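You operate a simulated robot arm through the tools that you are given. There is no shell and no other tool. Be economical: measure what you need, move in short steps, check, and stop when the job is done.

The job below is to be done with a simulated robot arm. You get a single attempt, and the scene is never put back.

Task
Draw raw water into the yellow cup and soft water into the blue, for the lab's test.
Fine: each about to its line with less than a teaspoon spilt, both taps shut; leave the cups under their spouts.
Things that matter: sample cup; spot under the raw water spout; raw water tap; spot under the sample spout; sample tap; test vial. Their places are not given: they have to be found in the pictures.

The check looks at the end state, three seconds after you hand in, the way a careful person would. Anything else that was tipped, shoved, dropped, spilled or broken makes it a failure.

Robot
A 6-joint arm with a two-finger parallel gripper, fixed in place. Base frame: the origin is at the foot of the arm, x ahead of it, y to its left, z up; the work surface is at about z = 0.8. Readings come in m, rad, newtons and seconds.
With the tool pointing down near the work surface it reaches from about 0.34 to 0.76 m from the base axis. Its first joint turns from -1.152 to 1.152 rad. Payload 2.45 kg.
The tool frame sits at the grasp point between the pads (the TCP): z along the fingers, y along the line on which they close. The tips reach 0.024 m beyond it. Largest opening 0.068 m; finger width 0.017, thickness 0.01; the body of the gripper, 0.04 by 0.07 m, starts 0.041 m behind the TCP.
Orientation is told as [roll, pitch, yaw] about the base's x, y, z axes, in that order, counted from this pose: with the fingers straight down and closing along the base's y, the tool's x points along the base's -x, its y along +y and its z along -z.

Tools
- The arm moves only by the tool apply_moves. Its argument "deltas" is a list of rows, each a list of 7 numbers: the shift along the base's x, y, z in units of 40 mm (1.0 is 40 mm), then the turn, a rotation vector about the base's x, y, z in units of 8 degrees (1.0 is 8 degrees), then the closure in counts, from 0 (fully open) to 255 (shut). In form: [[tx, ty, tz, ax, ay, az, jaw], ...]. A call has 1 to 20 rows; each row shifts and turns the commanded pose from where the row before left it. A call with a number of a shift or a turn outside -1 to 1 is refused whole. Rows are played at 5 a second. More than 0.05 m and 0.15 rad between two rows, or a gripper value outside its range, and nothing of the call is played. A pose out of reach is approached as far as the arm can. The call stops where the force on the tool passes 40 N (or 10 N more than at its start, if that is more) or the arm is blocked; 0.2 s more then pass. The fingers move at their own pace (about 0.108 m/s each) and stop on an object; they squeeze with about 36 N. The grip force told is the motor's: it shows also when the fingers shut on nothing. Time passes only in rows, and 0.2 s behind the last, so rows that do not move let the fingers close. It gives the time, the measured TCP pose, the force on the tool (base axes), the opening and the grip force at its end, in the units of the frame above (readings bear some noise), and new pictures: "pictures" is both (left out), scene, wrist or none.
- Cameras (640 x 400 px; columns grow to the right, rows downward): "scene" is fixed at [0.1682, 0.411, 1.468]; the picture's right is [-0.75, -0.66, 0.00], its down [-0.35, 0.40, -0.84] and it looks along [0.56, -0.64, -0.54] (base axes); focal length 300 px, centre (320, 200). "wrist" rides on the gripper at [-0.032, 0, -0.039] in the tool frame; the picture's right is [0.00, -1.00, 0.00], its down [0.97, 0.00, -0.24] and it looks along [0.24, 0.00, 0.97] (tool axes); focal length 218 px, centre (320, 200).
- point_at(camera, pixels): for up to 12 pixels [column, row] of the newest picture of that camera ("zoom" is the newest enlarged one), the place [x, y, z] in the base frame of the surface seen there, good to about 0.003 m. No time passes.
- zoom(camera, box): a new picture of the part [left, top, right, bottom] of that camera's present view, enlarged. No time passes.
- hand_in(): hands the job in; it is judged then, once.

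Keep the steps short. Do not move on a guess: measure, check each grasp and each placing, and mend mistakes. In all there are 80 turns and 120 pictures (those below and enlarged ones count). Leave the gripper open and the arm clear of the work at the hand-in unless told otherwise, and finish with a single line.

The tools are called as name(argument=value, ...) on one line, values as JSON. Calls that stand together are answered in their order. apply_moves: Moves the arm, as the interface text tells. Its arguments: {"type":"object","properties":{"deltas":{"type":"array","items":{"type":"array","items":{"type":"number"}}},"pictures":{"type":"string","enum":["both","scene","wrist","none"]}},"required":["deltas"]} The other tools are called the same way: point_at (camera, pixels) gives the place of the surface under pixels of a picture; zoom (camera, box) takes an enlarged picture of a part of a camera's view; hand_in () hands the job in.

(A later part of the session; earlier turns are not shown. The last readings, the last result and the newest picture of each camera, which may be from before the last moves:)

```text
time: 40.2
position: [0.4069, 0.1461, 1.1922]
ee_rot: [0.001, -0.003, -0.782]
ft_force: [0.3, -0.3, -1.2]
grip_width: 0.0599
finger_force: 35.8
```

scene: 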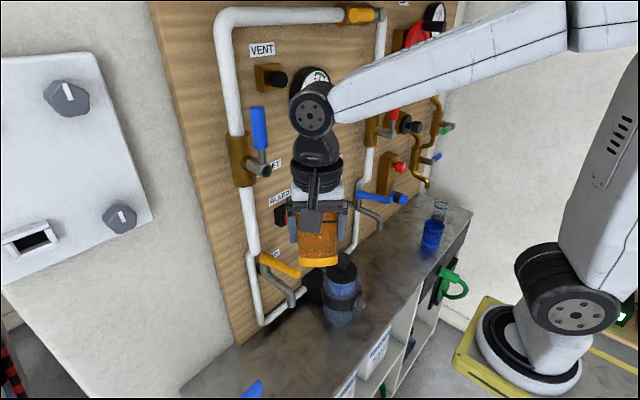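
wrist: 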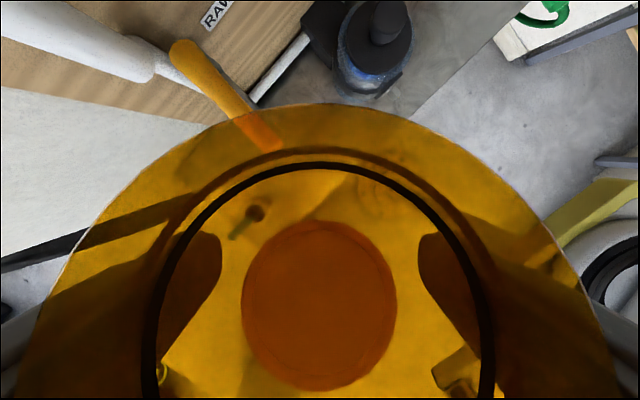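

Holding well. Now tilting back to 35° (cup upright), easing away from the lever and descending in front of the raw tap.

apply_moves(deltas=[[-0.1, 0.12, 0, -0.515, -0.515, 0, 255], [-0.1, 0.12, 0, -0.515, -0.515, 0, 255], [-0.1, 0.12, 0, -0.515, -0.515, 0, 255], [0, 0, -0.5, -0.515, -0.515, 0, 255], [0, 0, -0.6, -0.515, -0.515, 0, 255], [0, 0, -0.6, -0.515, -0.515, 0, 255], [0, 0, -0.6, 0, 0, 0, 255], [0, 0, -0.6, 0, 0, 0, 255], [0, 0, -0.6, 0, 0, 0, 255], [0, 0, -0.6, 0, 0, 0, 255], [0, 0, -0.6, 0, 0, 0, 255], [0, 0, -0.6, 0, 0, 0, 255], [0, 0, -0.6, 0, 0, 0, 255], [0, 0, 0, 0, 0, 0, 255], [0, 0, 0, 0, 0, 0, 255]], pictures="both")

```text
time: 43.4
position: [0.3968, 0.1616, 0.9563]
ee_rot: [0.0, -0.615, -0.78]
ft_force: [-0.1, 0.0, -1.1]
grip_width: 0.06
finger_force: 36.0
```

scene: 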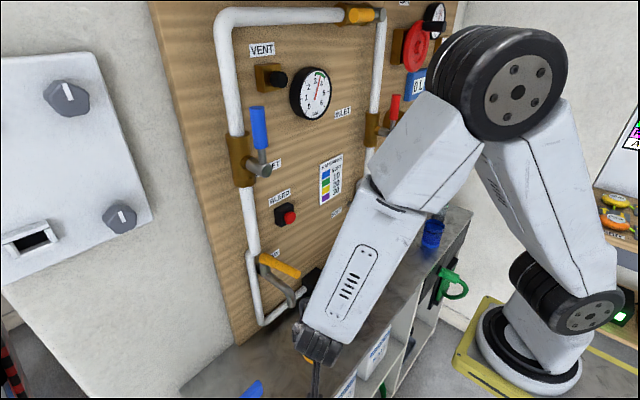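
wrist: 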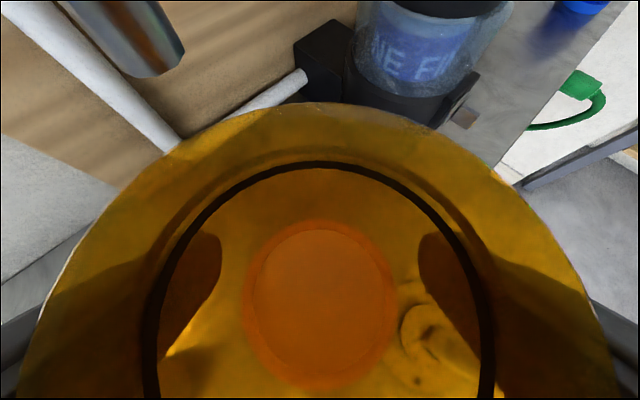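

Cup in front and level. I see the spout outlet at wrist pixel (~150, 65), so I'll measure it.

zoom(camera="wrist", box=[60, 0, 220, 100])

point_at(camera="wrist", pixels=[[124, 66], [150, 73], [184, 48], [150, 60], [165, 67], [320, 104]])

```text
4.00 times, centred on (140, 50) of wrist
```

zoom: 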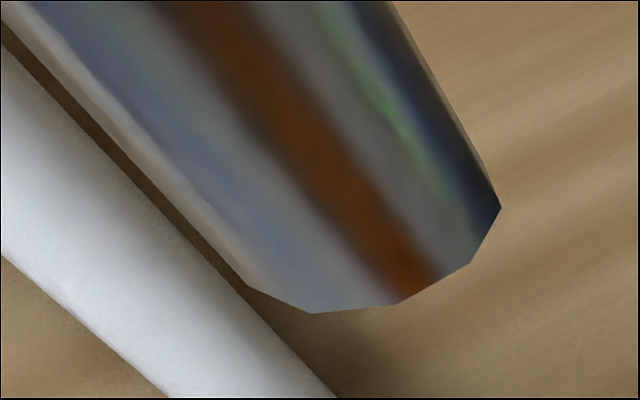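

```text
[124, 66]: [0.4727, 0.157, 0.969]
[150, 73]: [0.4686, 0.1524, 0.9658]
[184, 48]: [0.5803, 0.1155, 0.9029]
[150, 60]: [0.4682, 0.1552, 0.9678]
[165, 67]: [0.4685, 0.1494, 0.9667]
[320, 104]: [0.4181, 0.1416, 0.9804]
```

Spout centre ≈ (0.4755, 0.145), bottom z 0.966. I'll descend to just above the bench, then slide forward so the cup centre ends 8 mm short of the spout axis.

apply_moves(deltas=[[0, 0, -0.5, 0, 0, 0, 255], [0, 0, -0.6, 0, 0, 0, 255], [0, 0, -0.6, 0, 0, 0, 255], [0, 0, -0.6, 0, 0, 0, 255], [0.3, -0.05, 0, 0, 0, 0, 255], [0.4, -0.07, 0, 0, 0, 0, 255], [0.4, -0.07, 0, 0, 0, 0, 255], [0, 0, 0, 0, 0, 0, 255]], pictures="both")

```text
time: 45.2
position: [0.4397, 0.1536, 0.8656]
ee_rot: [0.0, -0.614, -0.78]
ft_force: [0.1, -0.6, -1.4]
grip_width: 0.06
finger_force: 35.9
```

scene: 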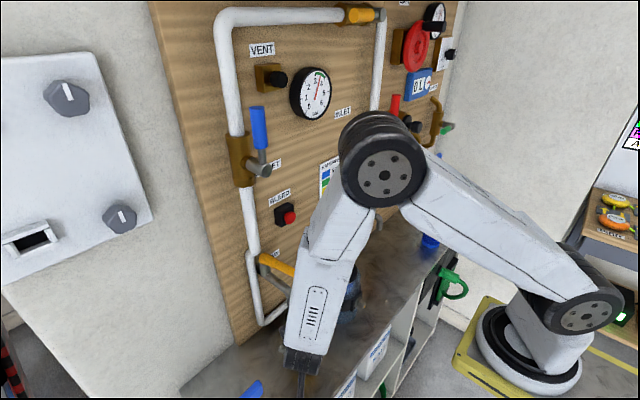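
wrist: 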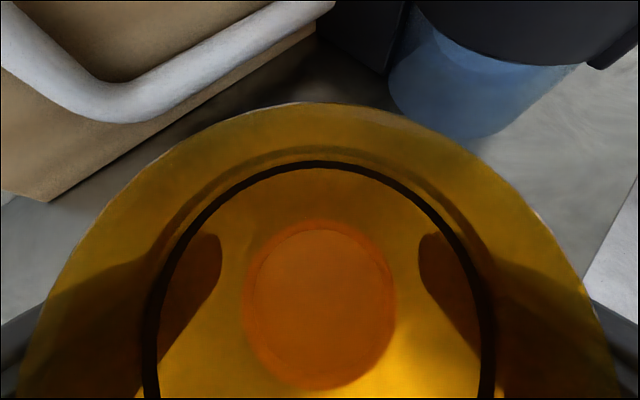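

apply_moves(deltas=[[0.25, -0.02, 0, 0, 0, 0, 255], [0.25, -0.02, 0, 0, 0, 0, 255], [0.23, -0.02, 0, 0, 0, 0, 255], [0, 0, 0, 0, 0, 0, 255], [0, 0, -0.15, 0, 0, 0, 255], [0, 0, -0.12, 0, 0, 0, 255], [0, 0, 0, 0, 0, 0, 255]], pictures="wrist")

```text
time: 46.8
position: [0.4692, 0.1523, 0.8551]
ee_rot: [0.0, -0.615, -0.779]
ft_force: [-0.7, -0.8, -0.6]
grip_width: 0.0599
finger_force: 36.3
```

wrist: 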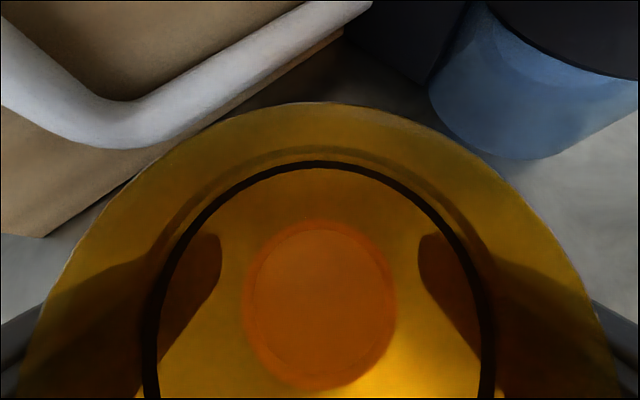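

Lowering the last millimetres until it touches.

apply_moves(deltas=[[0, 0, -0.05, 0, 0, 0, 255], [0, 0, -0.03, 0, 0, 0, 255], [0, 0, 0, 0, 0, 0, 255]], pictures="none")

```text
time: 47.6
position: [0.471, 0.1511, 0.8516]
ee_rot: [0.002, -0.618, -0.783]
ft_force: [-3.5, -3.0, 23.1]
grip_width: 0.0601
finger_force: 36.4
```

Touched down. Easing off slightly, opening and backing out along −x/+y with a small rise.

apply_moves(deltas=[[0, 0, 0.03, 0, 0, 0, 255], [0, 0, 0, 0, 0, 0, 60], [0, 0, 0, 0, 0, 0, 0], [0, 0, 0, 0, 0, 0, 0], [0, 0, 0, 0, 0, 0, 0]], pictures="wrist")

```text
time: 48.8
position: [0.4683, 0.1518, 0.8527]
ee_rot: [-0.002, -0.611, -0.781]
ft_force: [1.1, -0.1, 0.7]
grip_width: 0.0679
finger_force: 0.1
```

wrist: 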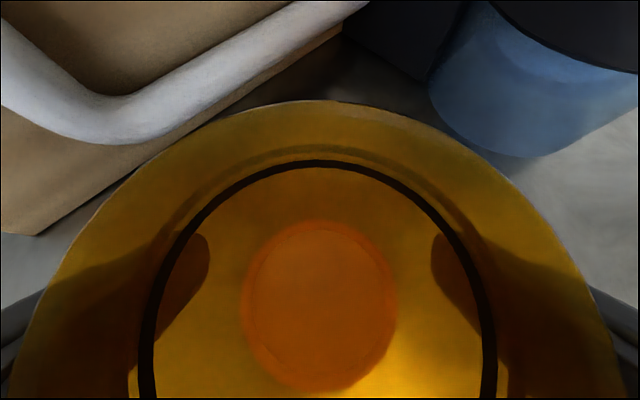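

apply_moves(deltas=[[-0.2, 0.2, 0, 0, 0, 0, 0], [-0.35, 0.35, 0, 0, 0, 0, 0], [-0.35, 0.35, 0, 0, 0, 0, 0], [-0.4, 0.35, 0, 0, 0, 0, 0], [-0.5, 0, 0.4, 0, 0, 0, 0], [-0.3, 0, 0.8, 0, 0, 0, 0], [0, 0, 0.9, 0, 0, 0, 0], [0, 0, 0.9, 0, 0, 0, 0], [0, 0, 0.9, 0, 0, 0, 0], [0, 0, 0, 0, 0, 0, 0]], pictures="both")

```text
time: 51.0
position: [0.3851, 0.202, 1.009]
ee_rot: [-0.002, -0.613, -0.78]
ft_force: [-0.2, -0.5, -0.3]
grip_width: 0.0681
finger_force: 0.0
```

scene: 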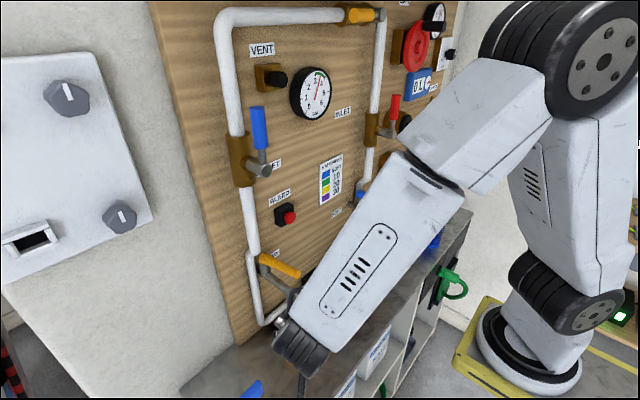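
wrist: 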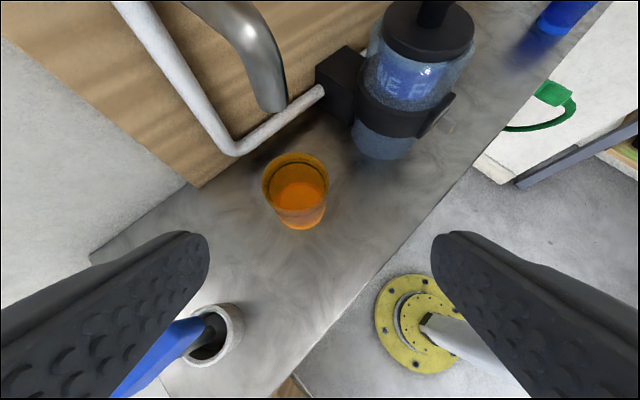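

Yellow cup stands under the raw spout. I'll do the raw tap now: rise, then come above the yellow lever with the open gripper straddling it (35° tilt, yaw −30°).

apply_moves(deltas=[[0, 0, 0.8, 0, 0, 0.37, 0], [0, 0, 0.8, 0, 0, 0.37, 0], [0, 0, 0.8, 0, 0, 0.37, 0], [0, 0, 0.8, 0, 0, 0.37, 0], [0.3, -0.2, 0, 0, 0, 0.37, 0], [0.3, -0.2, 0, 0, 0, 0, 0], [0.3, -0.2, 0, 0, 0, 0, 0], [0.2, -0.2, 0, 0, 0, 0, 0], [0, 0, 0, 0, 0, 0, 0]], pictures="both")

```text
time: 53.0
position: [0.43, 0.1702, 1.1354]
ee_rot: [-0.001, -0.613, -0.523]
ft_force: [-0.2, 0.1, 0.2]
grip_width: 0.0679
finger_force: 0.1
```

scene: 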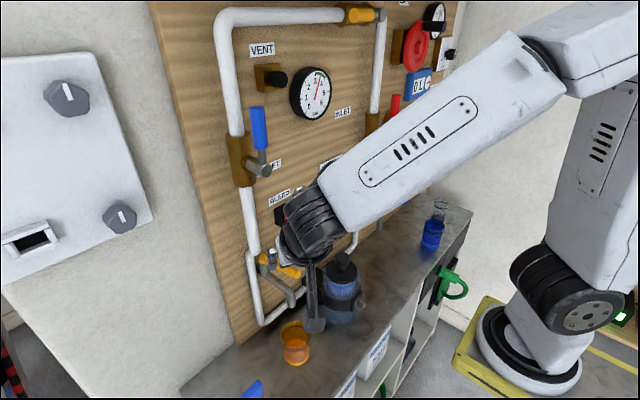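
wrist: 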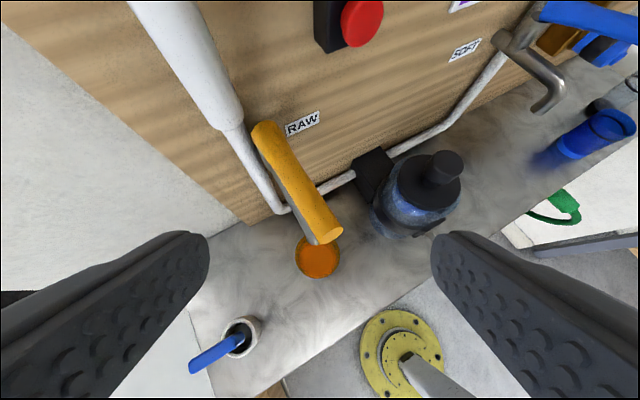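

Perfect view of lever, spout and cup. Advancing along the tool axis to straddle the lever.

apply_moves(deltas=[[0.25, -0.14, -0.41, 0, 0, 0, 0], [0.25, -0.14, -0.41, 0, 0, 0, 0], [0.25, -0.14, -0.41, 0, 0, 0, 0], [0.25, -0.14, -0.41, 0, 0, 0, 0], [0, 0, 0, 0, 0, 0, 0]], pictures="both")

zoom(camera="scene", box=[230, 230, 358, 390])

```text
time: 54.2
position: [0.4692, 0.146, 1.0698]
ee_rot: [-0.002, -0.614, -0.522]
ft_force: [-0.5, 0.1, 0.4]
grip_width: 0.0678
finger_force: 0.1
```

scene: 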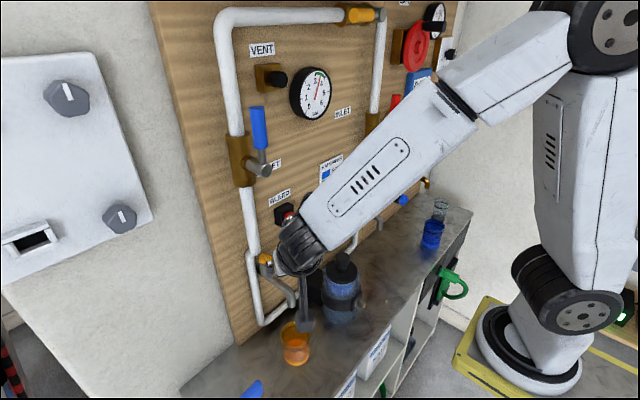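
wrist: 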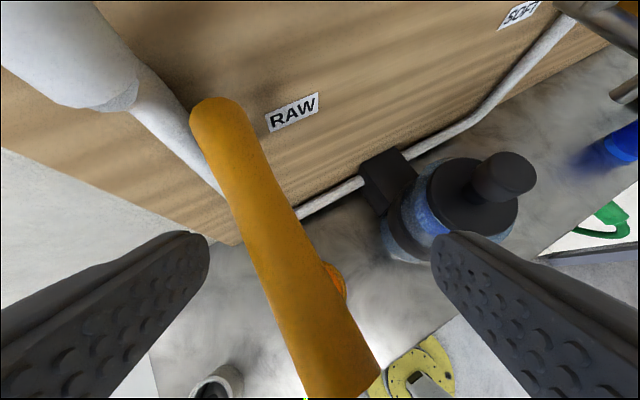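

```text
2.50 times, centred on (294, 310) of scene
```

zoom: 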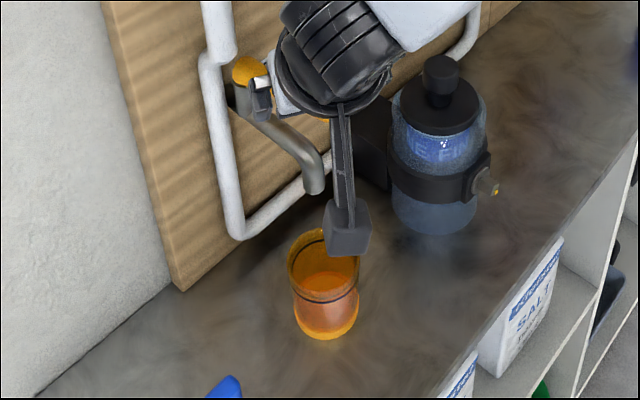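

Straddled, and the cup is visible in the scene view under the spout. I'll narrow the fingers and nudge toward −y by about 1.5 cm to feel which way the tap opens.

apply_moves(deltas=[[0, 0, 0, 0, 0, 0, 90], [0, 0, 0, 0, 0, 0, 90], [0, -0.2, 0, 0, 0, 0, 90], [0, -0.2, 0, 0, 0, 0, 90]], pictures="wrist")

```text
time: 55.2
position: [0.4722, 0.1414, 1.075]
ee_rot: [0.027, -0.616, -0.519]
ft_force: [3.0, 18.4, 9.0]
grip_width: 0.0578
finger_force: 9.2
stopped in row 4: the force on the tool passed its limit (the readings are from after the stop); the commanded pose is now the measured one
```

wrist: 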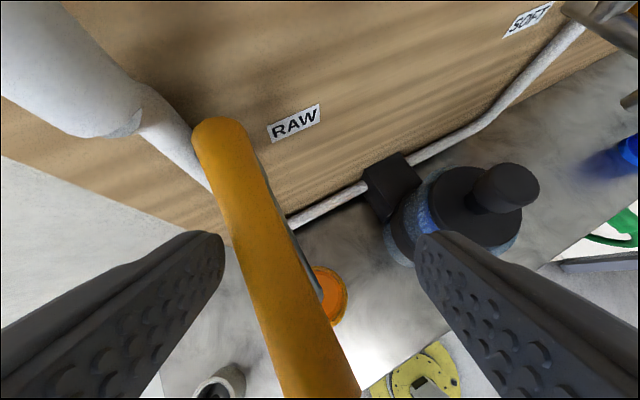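

Resistance toward −y (18 N on the tool). Backing off and trying +y.

apply_moves(deltas=[[0, 0.2, 0, 0, 0, 0, 90], [0, 0.2, -0.1, 0, 0, 0, 90], [0, 0.2, 0, 0, 0, 0, 90], [0, 0.15, 0, 0, 0, 0, 90]], pictures="both")

```text
time: 56.2
position: [0.4695, 0.1649, 1.0664]
ee_rot: [0.008, -0.613, -0.519]
ft_force: [-3.5, -23.4, -1.2]
grip_width: 0.0614
finger_force: 10.8
```

scene: 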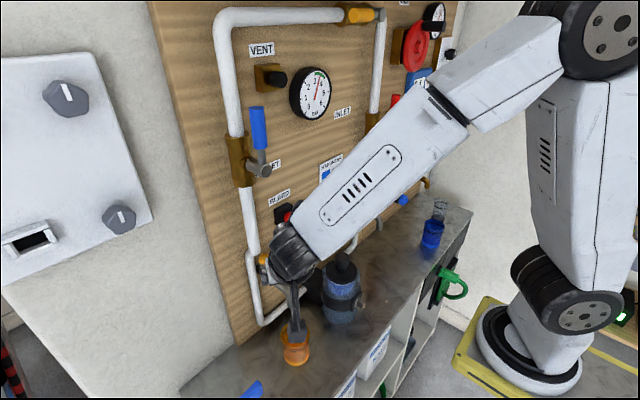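
wrist: 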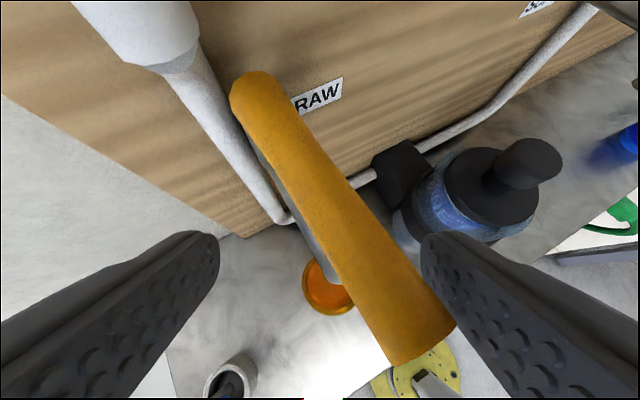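

point_at(camera="wrist", pixels=[[255, 95], [340, 210], [415, 320], [325, 262]])

zoom(camera="scene", box=[240, 230, 320, 310])

```text
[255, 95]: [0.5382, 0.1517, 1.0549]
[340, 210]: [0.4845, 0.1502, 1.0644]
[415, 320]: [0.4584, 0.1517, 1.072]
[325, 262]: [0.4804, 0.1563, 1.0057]
```

```text
5.00 times, centred on (280, 270) of scene
```

zoom: 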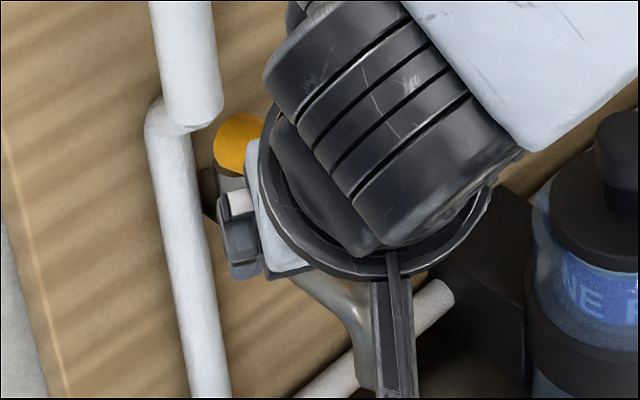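

The lever stays straight at y ≈0.151 under 20+ N both ways, so it may lift rather than swing. I'll centre on it, square up (yaw 0, tilt 25°), then grip it.

apply_moves(deltas=[[0, -0.2, 0, 0, 0, 0, 0], [0, -0.14, 0, 0, 0, 0.3, 0], [0, 0, 0, 0, 0, 0.5, 0], [0, 0, 0, 0.2, 0.35, 0.6, 0], [0, 0, 0, 0.2, 0.4, 0.6, 0], [0, 0, 0, 0, 0.4, 0.6, 0], [0, 0, 0, 0, 0, 0.6, 0], [0, 0, 0, 0, 0, 0.54, 0], [0, 0, 0, 0, 0, 0, 0]], pictures="wrist")

```text
time: 58.2
position: [0.4707, 0.1543, 1.0692]
ee_rot: [0.029, -0.441, -0.003]
ft_force: [-0.7, 0.2, 0.6]
grip_width: 0.0681
finger_force: 0.0
```

wrist: 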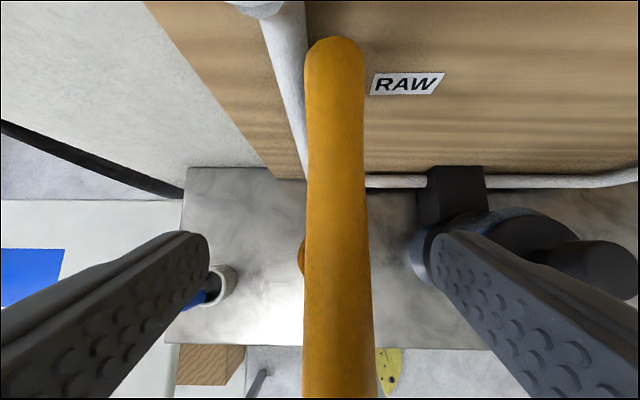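

Square to the lever. Shifting 4 mm −y, 8 mm lower, then closing on the handle.

apply_moves(deltas=[[0, -0.1, -0.2, 0, 0, 0, 0], [0, 0, 0, 0, 0, 0, 100], [0, 0, 0, 0, 0, 0, 200], [0, 0, 0, 0, 0, 0, 200], [0, 0, 0, 0, 0, 0, 200]], pictures="scene")

zoom(camera="scene", box=[240, 230, 368, 390])

```text
time: 59.5
position: [0.4709, 0.1501, 1.0616]
ee_rot: [0.028, -0.441, -0.004]
ft_force: [1.7, 2.3, -0.6]
grip_width: 0.0188
finger_force: 37.2
```

scene: 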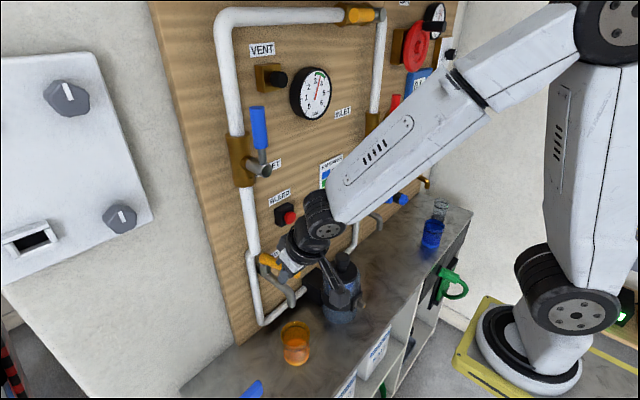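

```text
2.50 times, centred on (304, 310) of scene
```

zoom: 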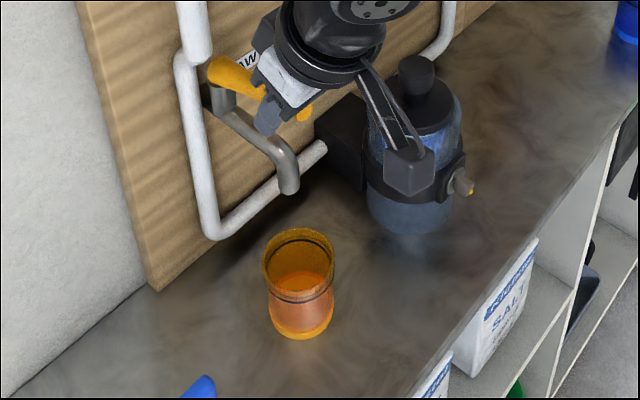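

Handle gripped (18.8 mm) and the cup is in clear view. Testing an upward lift of 8 mm.

apply_moves(deltas=[[0, 0, 0.1, 0, 0, 0, 200], [0, 0, 0.1, 0, 0, 0, 200]], pictures="none")

zoom(camera="scene", box=[240, 250, 320, 350])

```text
time: 60.0
position: [0.4704, 0.1492, 1.0691]
ee_rot: [0.026, -0.44, -0.003]
ft_force: [6.1, 3.7, -7.0]
grip_width: 0.0191
finger_force: 35.1
```

```text
4.00 times, centred on (280, 300) of scene
```

zoom: 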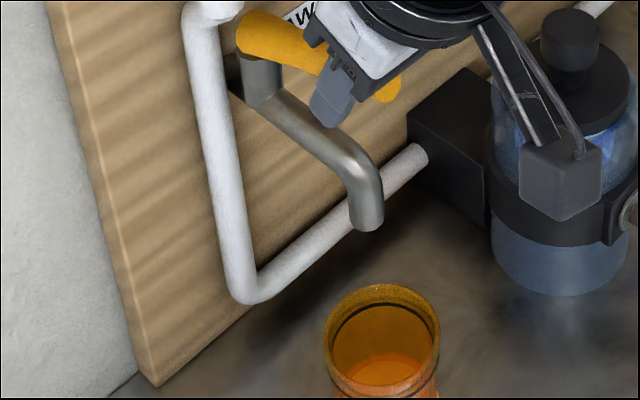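

It follows upward with only 7 N. Going 8 mm further and looking for flow.

apply_moves(deltas=[[0, 0, 0.1, 0, 0, 0, 200], [0, 0, 0.1, 0, 0, 0, 200]], pictures="none")

zoom(camera="scene", box=[240, 250, 320, 370])

zoom(camera="wrist", box=[160, 0, 480, 400])

```text
time: 60.6
position: [0.4711, 0.1491, 1.0766]
ee_rot: [0.025, -0.44, -0.004]
ft_force: [10.9, 6.7, -15.8]
grip_width: 0.0193
finger_force: 37.2
```

```text
3.33 times, centred on (280, 310) of scene
```

zoom: 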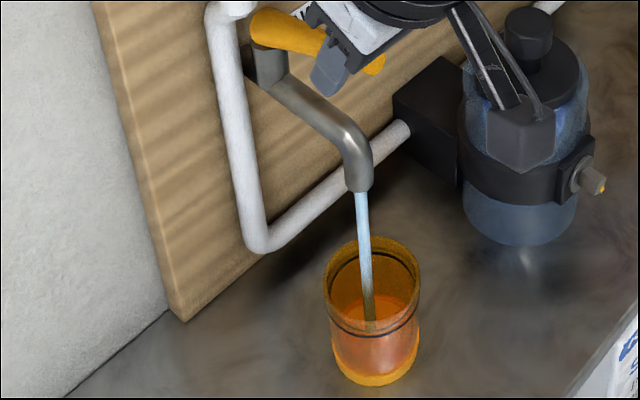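

```text
1.00 times, centred on (320, 200) of wrist
```

zoom: 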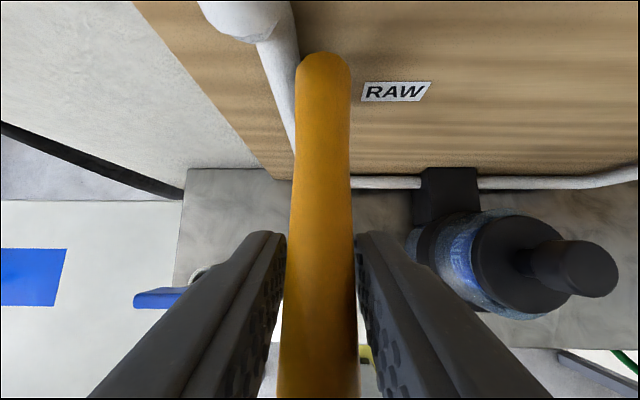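

It opens by lifting; the stream falls inside the cup. Holding still and watching the level.

apply_moves(deltas=[[0, 0, 0, 0, 0, 0, 200], [0, 0, 0, 0, 0, 0, 200]], pictures="none")

zoom(camera="scene", box=[270, 300, 326, 370])

```text
time: 61.2
position: [0.4719, 0.1485, 1.0759]
ee_rot: [0.025, -0.443, -0.004]
ft_force: [9.3, 6.6, -15.4]
grip_width: 0.0188
finger_force: 36.9
```

```text
5.71 times, centred on (298, 335) of scene
```

zoom: 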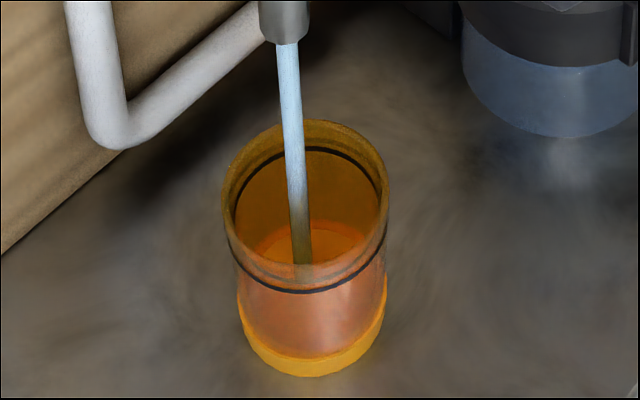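

point_at(camera="zoom", pixels=[[275, 240], [345, 240], [330, 232], [262, 215], [315, 160]])

apply_moves(deltas=[[0, 0, 0, 0, 0, 0, 200], [0, 0, 0, 0, 0, 0, 200], [0, 0, 0, 0, 0, 0, 200], [0, 0, 0, 0, 0, 0, 200]], pictures="none")

zoom(camera="scene", box=[270, 300, 326, 370])

point_at(camera="zoom", pixels=[[275, 240], [345, 240], [330, 232], [262, 215], [315, 160]])

```text
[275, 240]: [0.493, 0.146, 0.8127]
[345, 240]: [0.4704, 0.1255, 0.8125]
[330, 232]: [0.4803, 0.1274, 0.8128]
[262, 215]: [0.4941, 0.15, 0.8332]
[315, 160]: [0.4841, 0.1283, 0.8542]
```

```text
time: 62.2
position: [0.4702, 0.15, 1.0772]
ee_rot: [0.026, -0.441, -0.002]
ft_force: [6.7, 5.6, -13.6]
grip_width: 0.0189
finger_force: 37.0
```

```text
5.71 times, centred on (298, 335) of scene
```

zoom: 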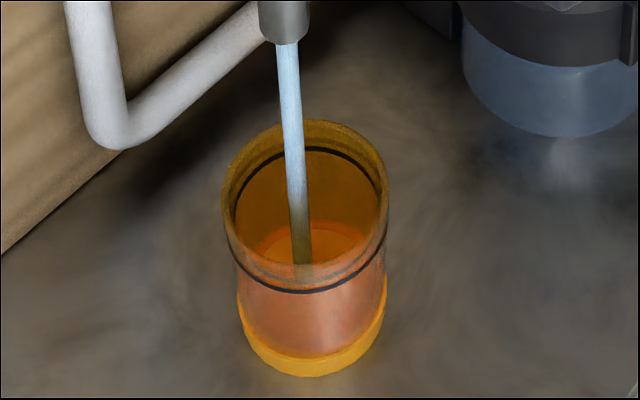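

```text
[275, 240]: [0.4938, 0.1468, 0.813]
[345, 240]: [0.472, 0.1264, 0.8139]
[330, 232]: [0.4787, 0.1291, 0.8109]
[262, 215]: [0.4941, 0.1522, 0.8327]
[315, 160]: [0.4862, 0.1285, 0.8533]
```

The level is rising very slowly; stream end shifted only slightly. Waiting 3 s more.

apply_moves(deltas=[[0, 0, 0, 0, 0, 0, 200], [0, 0, 0, 0, 0, 0, 200], [0, 0, 0, 0, 0, 0, 200], [0, 0, 0, 0, 0, 0, 200], [0, 0, 0, 0, 0, 0, 200], [0, 0, 0, 0, 0, 0, 200], [0, 0, 0, 0, 0, 0, 200], [0, 0, 0, 0, 0, 0, 200], [0, 0, 0, 0, 0, 0, 200], [0, 0, 0, 0, 0, 0, 200], [0, 0, 0, 0, 0, 0, 200], [0, 0, 0, 0, 0, 0, 200], [0, 0, 0, 0, 0, 0, 200], [0, 0, 0, 0, 0, 0, 200]], pictures="none")

zoom(camera="scene", box=[270, 300, 326, 370])

point_at(camera="zoom", pixels=[[275, 240], [345, 240], [330, 232], [262, 215], [315, 160]])

```text
time: 65.2
position: [0.471, 0.1493, 1.0773]
ee_rot: [0.026, -0.44, -0.004]
ft_force: [4.2, 4.3, -8.5]
grip_width: 0.0192
finger_force: 36.2
```

```text
5.71 times, centred on (298, 335) of scene
```

zoom: 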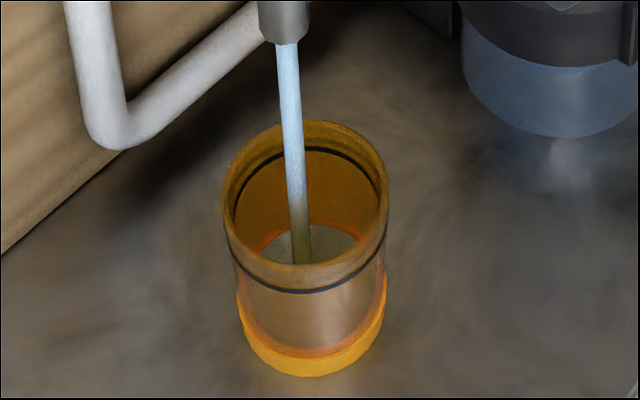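

```text
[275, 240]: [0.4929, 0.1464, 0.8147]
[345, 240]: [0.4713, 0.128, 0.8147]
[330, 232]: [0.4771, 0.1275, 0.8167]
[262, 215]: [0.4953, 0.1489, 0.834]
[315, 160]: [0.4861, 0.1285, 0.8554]
```

A thin layer (~2.5 mm) after 4 s — too slow. Opening about 10 mm more.

apply_moves(deltas=[[0, 0, 0.13, 0, 0, 0, 200], [0, 0, 0.12, 0, 0, 0, 200], [0, 0, 0, 0, 0, 0, 200], [0, 0, 0, 0, 0, 0, 200], [0, 0, 0, 0, 0, 0, 200], [0, 0, 0, 0, 0, 0, 200]], pictures="none")

zoom(camera="scene", box=[270, 300, 326, 370])

point_at(camera="zoom", pixels=[[275, 240], [345, 240], [330, 232], [306, 292], [306, 148], [385, 250]])

```text
time: 66.7
position: [0.471, 0.1491, 1.0868]
ee_rot: [0.026, -0.442, -0.002]
ft_force: [14.1, 0.6, -17.1]
grip_width: 0.0191
finger_force: 36.2
```

```text
5.71 times, centred on (298, 335) of scene
```

zoom: 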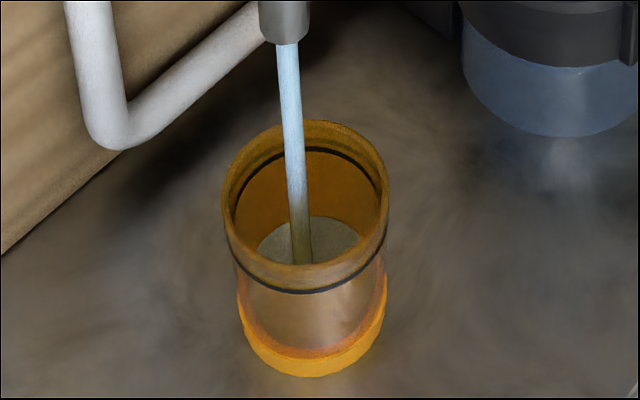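

```text
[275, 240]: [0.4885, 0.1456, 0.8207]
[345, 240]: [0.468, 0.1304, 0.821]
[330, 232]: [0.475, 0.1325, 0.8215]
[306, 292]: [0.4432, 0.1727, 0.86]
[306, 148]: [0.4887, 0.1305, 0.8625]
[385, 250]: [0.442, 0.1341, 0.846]
```

Level 0.821, line about 0.861; now ~4–5 mm/s. Waiting ~2 s.

apply_moves(deltas=[[0, 0, 0, 0, 0, 0, 200], [0, 0, 0, 0, 0, 0, 200], [0, 0, 0, 0, 0, 0, 200], [0, 0, 0, 0, 0, 0, 200], [0, 0, 0, 0, 0, 0, 200], [0, 0, 0, 0, 0, 0, 200], [0, 0, 0, 0, 0, 0, 200], [0, 0, 0, 0, 0, 0, 200], [0, 0, 0, 0, 0, 0, 200], [0, 0, 0, 0, 0, 0, 200]], pictures="none")

zoom(camera="scene", box=[270, 300, 326, 370])

point_at(camera="zoom", pixels=[[275, 240], [345, 240], [330, 232], [275, 210], [345, 210]])

```text
time: 68.8
position: [0.4707, 0.149, 1.087]
ee_rot: [0.025, -0.443, -0.003]
ft_force: [11.5, -2.8, -13.6]
grip_width: 0.0188
finger_force: 36.8
```

```text
5.71 times, centred on (298, 335) of scene
```

zoom: 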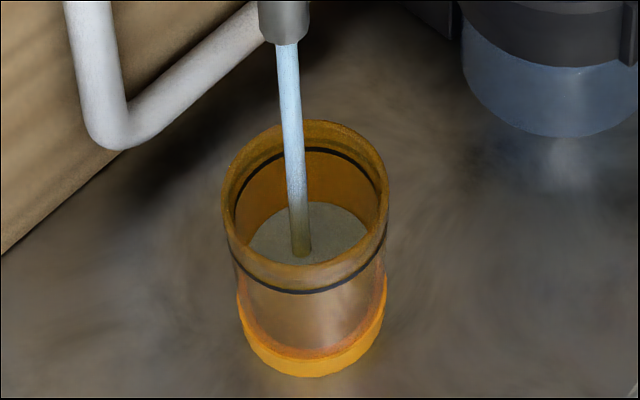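

```text
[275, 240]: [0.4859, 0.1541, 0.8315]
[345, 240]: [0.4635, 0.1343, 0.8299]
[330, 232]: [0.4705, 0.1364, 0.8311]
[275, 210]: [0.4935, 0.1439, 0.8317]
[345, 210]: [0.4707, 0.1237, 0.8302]
```

≈4.7 mm/s. Waiting ~3.8 s more (→ about 0.849).

apply_moves(deltas=[[0, 0, 0, 0, 0, 0, 200], [0, 0, 0, 0, 0, 0, 200], [0, 0, 0, 0, 0, 0, 200], [0, 0, 0, 0, 0, 0, 200], [0, 0, 0, 0, 0, 0, 200], [0, 0, 0, 0, 0, 0, 200], [0, 0, 0, 0, 0, 0, 200], [0, 0, 0, 0, 0, 0, 200], [0, 0, 0, 0, 0, 0, 200], [0, 0, 0, 0, 0, 0, 200], [0, 0, 0, 0, 0, 0, 200], [0, 0, 0, 0, 0, 0, 200], [0, 0, 0, 0, 0, 0, 200], [0, 0, 0, 0, 0, 0, 200], [0, 0, 0, 0, 0, 0, 200], [0, 0, 0, 0, 0, 0, 200], [0, 0, 0, 0, 0, 0, 200], [0, 0, 0, 0, 0, 0, 200]], pictures="none")

zoom(camera="scene", box=[270, 300, 326, 370])

point_at(camera="zoom", pixels=[[275, 230], [345, 230], [330, 222], [275, 200], [345, 200], [306, 292], [306, 148]])

```text
time: 72.7
position: [0.4717, 0.1495, 1.086]
ee_rot: [0.028, -0.441, -0.003]
ft_force: [9.8, -6.0, -7.8]
grip_width: 0.019
finger_force: 36.7
```

```text
5.71 times, centred on (298, 335) of scene
```

zoom: 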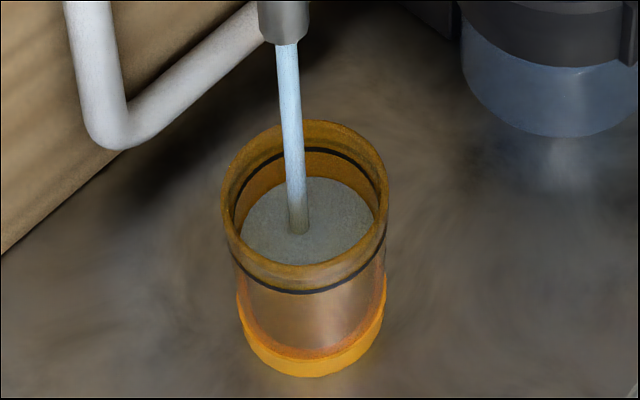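

```text
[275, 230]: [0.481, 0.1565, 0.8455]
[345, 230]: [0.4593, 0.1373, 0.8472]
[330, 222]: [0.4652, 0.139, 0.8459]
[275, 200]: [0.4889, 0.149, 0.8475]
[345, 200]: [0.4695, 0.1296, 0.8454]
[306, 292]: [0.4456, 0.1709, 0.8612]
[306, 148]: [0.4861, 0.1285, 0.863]
```

0.846, ~3.9 mm/s. Waiting 2.4 s, then check before shutting.

apply_moves(deltas=[[0, 0, 0, 0, 0, 0, 200], [0, 0, 0, 0, 0, 0, 200], [0, 0, 0, 0, 0, 0, 200], [0, 0, 0, 0, 0, 0, 200], [0, 0, 0, 0, 0, 0, 200], [0, 0, 0, 0, 0, 0, 200], [0, 0, 0, 0, 0, 0, 200], [0, 0, 0, 0, 0, 0, 200], [0, 0, 0, 0, 0, 0, 200], [0, 0, 0, 0, 0, 0, 200], [0, 0, 0, 0, 0, 0, 200]], pictures="none")

zoom(camera="scene", box=[270, 300, 326, 370])

point_at(camera="zoom", pixels=[[275, 225], [345, 225], [330, 222], [275, 195], [345, 195], [306, 292], [306, 148]])

```text
time: 75.0
position: [0.4707, 0.1493, 1.0865]
ee_rot: [0.028, -0.441, -0.004]
ft_force: [9.2, -5.0, -4.9]
grip_width: 0.019
finger_force: 37.3
```

```text
5.71 times, centred on (298, 335) of scene
```

zoom: 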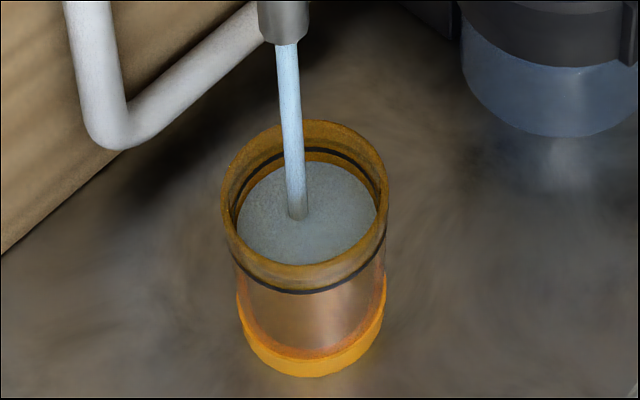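

```text
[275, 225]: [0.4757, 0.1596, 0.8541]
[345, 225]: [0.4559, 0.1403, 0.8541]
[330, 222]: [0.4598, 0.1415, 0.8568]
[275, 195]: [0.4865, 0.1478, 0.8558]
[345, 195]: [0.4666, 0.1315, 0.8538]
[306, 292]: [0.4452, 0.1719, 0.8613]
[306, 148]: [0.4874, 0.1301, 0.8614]
```

0.855; line 0.8615. Three more beats, then lower the lever shut.

apply_moves(deltas=[[0, 0, 0, 0, 0, 0, 200], [0, 0, 0, 0, 0, 0, 200], [0, 0, -0.25, 0, 0, 0, 200], [0, 0, -0.25, 0, 0, 0, 200], [0, 0, -0.15, 0, 0, 0, 200], [0, 0, -0.05, 0, 0, 0, 200]], pictures="none")

zoom(camera="scene", box=[270, 300, 326, 370])

point_at(camera="zoom", pixels=[[275, 225], [345, 225], [330, 222], [275, 195], [345, 195]])

```text
time: 76.5
position: [0.471, 0.1497, 1.0591]
ee_rot: [0.026, -0.445, -0.004]
ft_force: [-2.1, 0.0, 7.1]
grip_width: 0.019
finger_force: 28.7
```

```text
5.71 times, centred on (298, 335) of scene
```

zoom: 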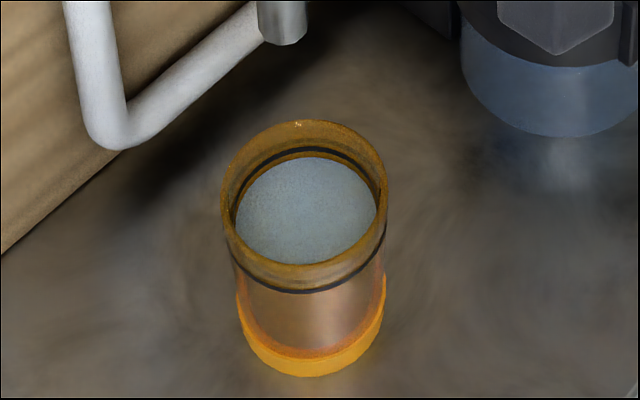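

```text
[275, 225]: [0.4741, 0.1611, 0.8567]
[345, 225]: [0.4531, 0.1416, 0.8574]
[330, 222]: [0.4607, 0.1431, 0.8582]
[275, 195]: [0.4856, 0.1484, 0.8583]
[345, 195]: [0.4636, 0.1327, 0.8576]
```

Shut, no stream; level 0.8577 versus line 0.8615. A brief small top-up is worthwhile.

apply_moves(deltas=[[0, 0, 0.3, 0, 0, 0, 200], [0, 0, 0.25, 0, 0, 0, 200], [0, 0, 0, 0, 0, 0, 200], [0, 0, 0, 0, 0, 0, 200], [0, 0, 0, 0, 0, 0, 200], [0, 0, -0.25, 0, 0, 0, 200], [0, 0, -0.25, 0, 0, 0, 200], [0, 0, -0.05, 0, 0, 0, 200], [0, 0, -0.03, 0, 0, 0, 200]], pictures="none")

zoom(camera="scene", box=[270, 300, 326, 370])

point_at(camera="zoom", pixels=[[275, 225], [345, 225], [330, 222], [275, 195], [345, 195]])

```text
time: 78.5
position: [0.471, 0.1505, 1.058]
ee_rot: [0.029, -0.444, -0.003]
ft_force: [-12.1, -4.4, 25.2]
grip_width: 0.019
finger_force: 36.9
```

```text
5.71 times, centred on (298, 335) of scene
```

zoom: 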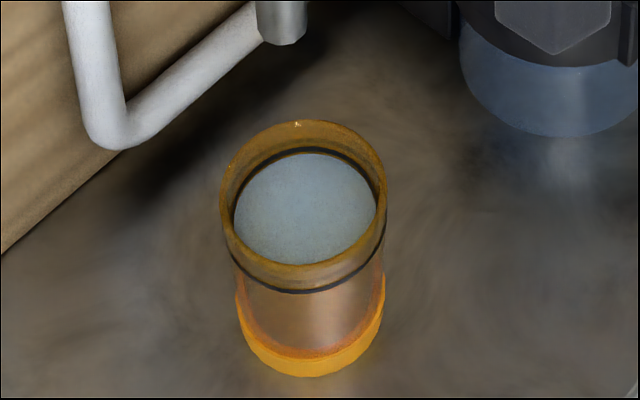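

```text
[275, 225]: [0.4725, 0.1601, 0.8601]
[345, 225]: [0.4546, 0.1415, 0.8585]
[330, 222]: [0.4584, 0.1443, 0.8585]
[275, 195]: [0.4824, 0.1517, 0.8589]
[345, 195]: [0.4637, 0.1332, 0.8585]
```

Level 0.859, right at the line's lower edge; tap pressed shut. Releasing the lever and backing out.

apply_moves(deltas=[[0, 0, 0.03, 0, 0, 0, 200], [0, 0, 0, 0, 0, 0, 60], [0, 0, 0, 0, 0, 0, 0], [0, 0, 0, 0, 0, 0, 0], [-0.1, 0, 0.3, 0, 0, 0, 0], [-0.3, 0, 0.7, 0, 0, 0, 0], [-0.4, 0, 0.8, 0, 0, 0, 0], [-0.5, 0, 0.6, 0, 0, 0, 0], [-0.3, 0, 0.4, 0, 0, 0, 0], [0, 0, 0, 0, 0, 0, 0]], pictures="scene")

zoom(camera="scene", box=[230, 230, 358, 390])

```text
time: 80.7
position: [0.4072, 0.1515, 1.1722]
ee_rot: [0.026, -0.442, -0.002]
ft_force: [-0.2, -1.0, -0.4]
grip_width: 0.0684
finger_force: 0.1
```

scene: 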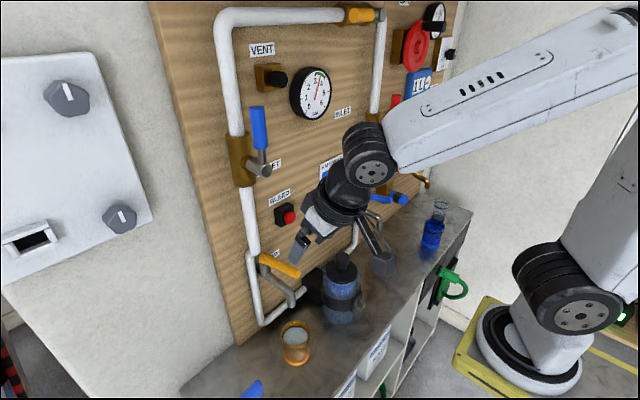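

```text
2.50 times, centred on (294, 310) of scene
```

zoom: 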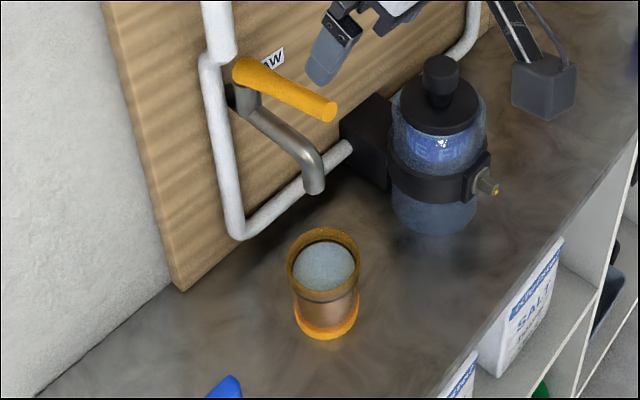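

Raw cup done, tap shut. Now untilting and travelling high to above the blue cup.

apply_moves(deltas=[[0, 0, 0.1, -0.09, 0.79, 0, 0], [0, 0, 0.2, -0.1, 0.79, 0, 0], [0, 0, 0.2, 0, 0.79, 0, 0], [0, 0, 0, 0, 0.79, 0, 0], [0, -0.9, 0, 0, 0, 0, 0], [0, -0.9, 0, 0, 0, 0, 0], [0, -0.9, 0, 0, 0, 0, 0], [0, -0.9, 0, 0, 0, 0, 0], [0, -0.9, 0, 0, 0, 0, 0], [0, -0.9, 0, 0, 0, 0, 0], [0, -0.9, 0, 0, 0, 0, 0], [0, -0.9, 0, 0, 0, 0, 0], [0, -0.9, 0, 0, 0, -0.5, 0], [0, -0.9, 0, 0, 0, -0.5, 0], [0, -0.9, 0, 0, 0, -0.5, 0], [0, -0.9, 0, 0, 0, -0.5, 0], [0, -0.9, 0, 0, 0, -0.5, 0], [0, -0.9, 0, 0, 0, 0, 0], [0, -0.9, 0, 0, 0, 0, 0], [0, 0, 0, 0, 0, 0, 0]], pictures="wrist")

```text
time: 84.8
position: [0.4066, -0.3927, 1.1898]
ee_rot: [0.001, -0.002, -0.341]
ft_force: [0.4, -0.2, 0.2]
grip_width: 0.0677
finger_force: 0.1
```

wrist: 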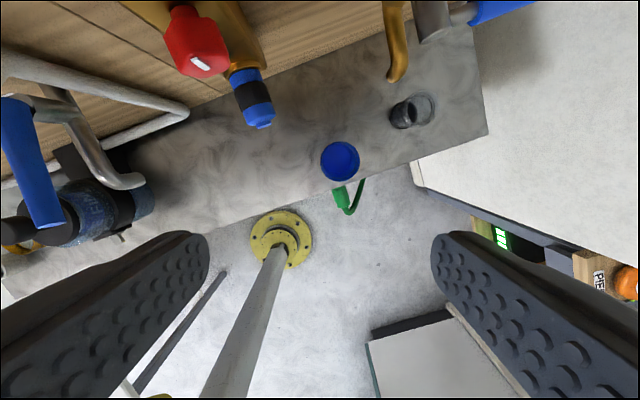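

zoom(camera="wrist", box=[300, 130, 380, 190])

point_at(camera="zoom", pixels=[[170, 240], [472, 240], [320, 100], [320, 380]])

```text
6.67 times, centred on (340, 160) of wrist
```

zoom: 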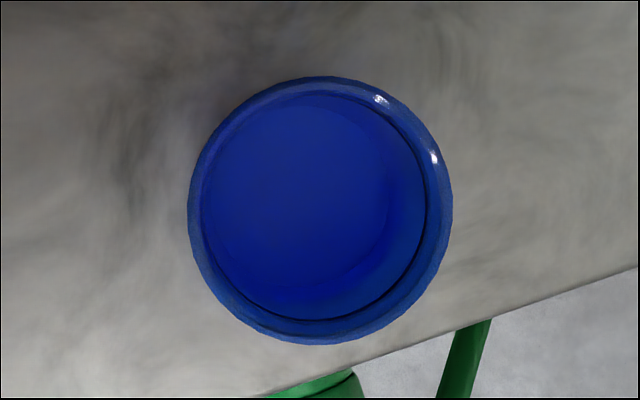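

```text
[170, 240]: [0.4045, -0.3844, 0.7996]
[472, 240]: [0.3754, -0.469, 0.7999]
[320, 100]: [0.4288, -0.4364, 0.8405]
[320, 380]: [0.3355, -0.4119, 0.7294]
```

point_at(camera="zoom", pixels=[[192, 210], [448, 210], [322, 80], [318, 340], [265, 92], [400, 305]])

```text
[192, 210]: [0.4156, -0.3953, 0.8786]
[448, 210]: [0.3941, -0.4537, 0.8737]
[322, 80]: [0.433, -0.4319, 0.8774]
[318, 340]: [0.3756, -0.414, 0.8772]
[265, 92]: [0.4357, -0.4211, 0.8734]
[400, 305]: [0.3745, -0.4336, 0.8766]
```

Blue cup centre ≈ (0.4047, −0.4245). Tilting 35° and descending above it to z 0.91.

apply_moves(deltas=[[0, -0.2, -0.8, -0.292, -0.824, 0, 0], [0, -0.2, -0.8, -0.292, -0.824, 0, 0], [0, -0.2, -0.8, -0.292, -0.824, 0, 0], [-0.05, -0.2, -0.8, -0.292, -0.824, 0, 0], [0, 0, -0.8, -0.292, -0.824, 0, 0], [0, 0, -0.8, 0, 0, 0, 0], [0, 0, -0.8, 0, 0, 0, 0], [0, 0, -0.8, 0, 0, 0, 0], [0, 0, -0.6, 0, 0, 0, 0], [0, 0, 0, 0, 0, 0, 0], [0, 0, 0, 0, 0, 0, 0]], pictures="wrist")

```text
time: 87.2
position: [0.4054, -0.4221, 0.9118]
ee_rot: [0.003, -0.612, -0.344]
ft_force: [-0.4, 0.0, -0.4]
grip_width: 0.0679
finger_force: 0.1
```

wrist: 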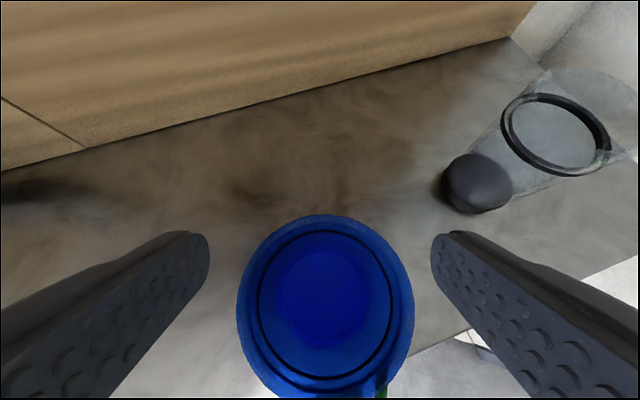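

Nearly centred; shifting 2 mm and descending to grasp height, then closing with a small test lift.

apply_moves(deltas=[[-0.015, -0.045, -0.3, 0, 0, 0, 0], [0, 0, -0.4, 0, 0, 0, 0], [0, 0, -0.4, 0, 0, 0, 0], [0, 0, -0.4, 0, 0, 0, 0], [0, 0, 0, 0, 0, 0, 0], [0, 0, 0, 0, 0, 0, 120], [0, 0, 0, 0, 0, 0, 255], [0, 0, 0, 0, 0, 0, 255], [0, 0, 0.1, 0, 0, 0, 255], [0, 0, 0.2, 0, 0, 0, 255], [0, 0, 0.2, 0, 0, 0, 255], [0, 0, 0, 0, 0, 0, 255]], pictures="both")

```text
time: 89.8
position: [0.4035, -0.4242, 0.8705]
ee_rot: [0.003, -0.61, -0.343]
ft_force: [0.9, -0.2, 0.2]
grip_width: 0.06
finger_force: 35.9
```

scene: 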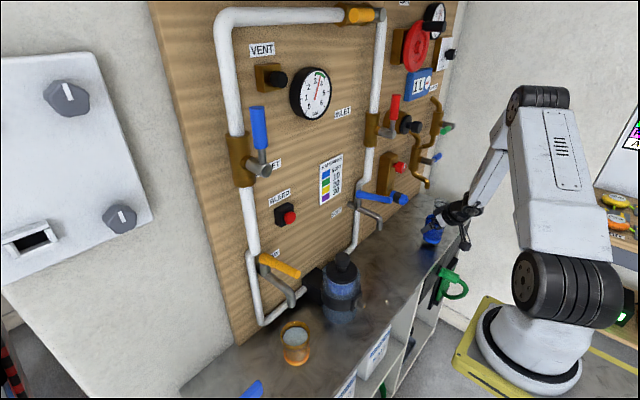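
wrist: 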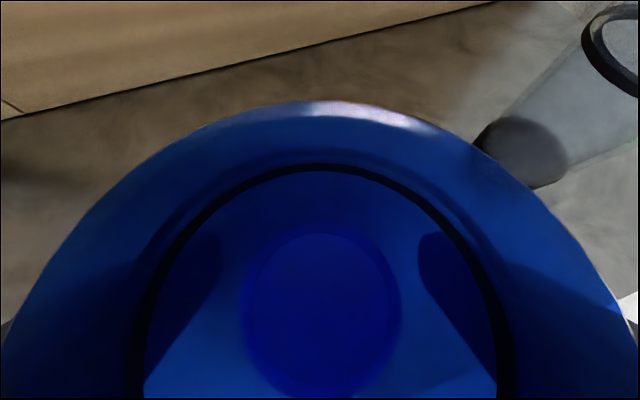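

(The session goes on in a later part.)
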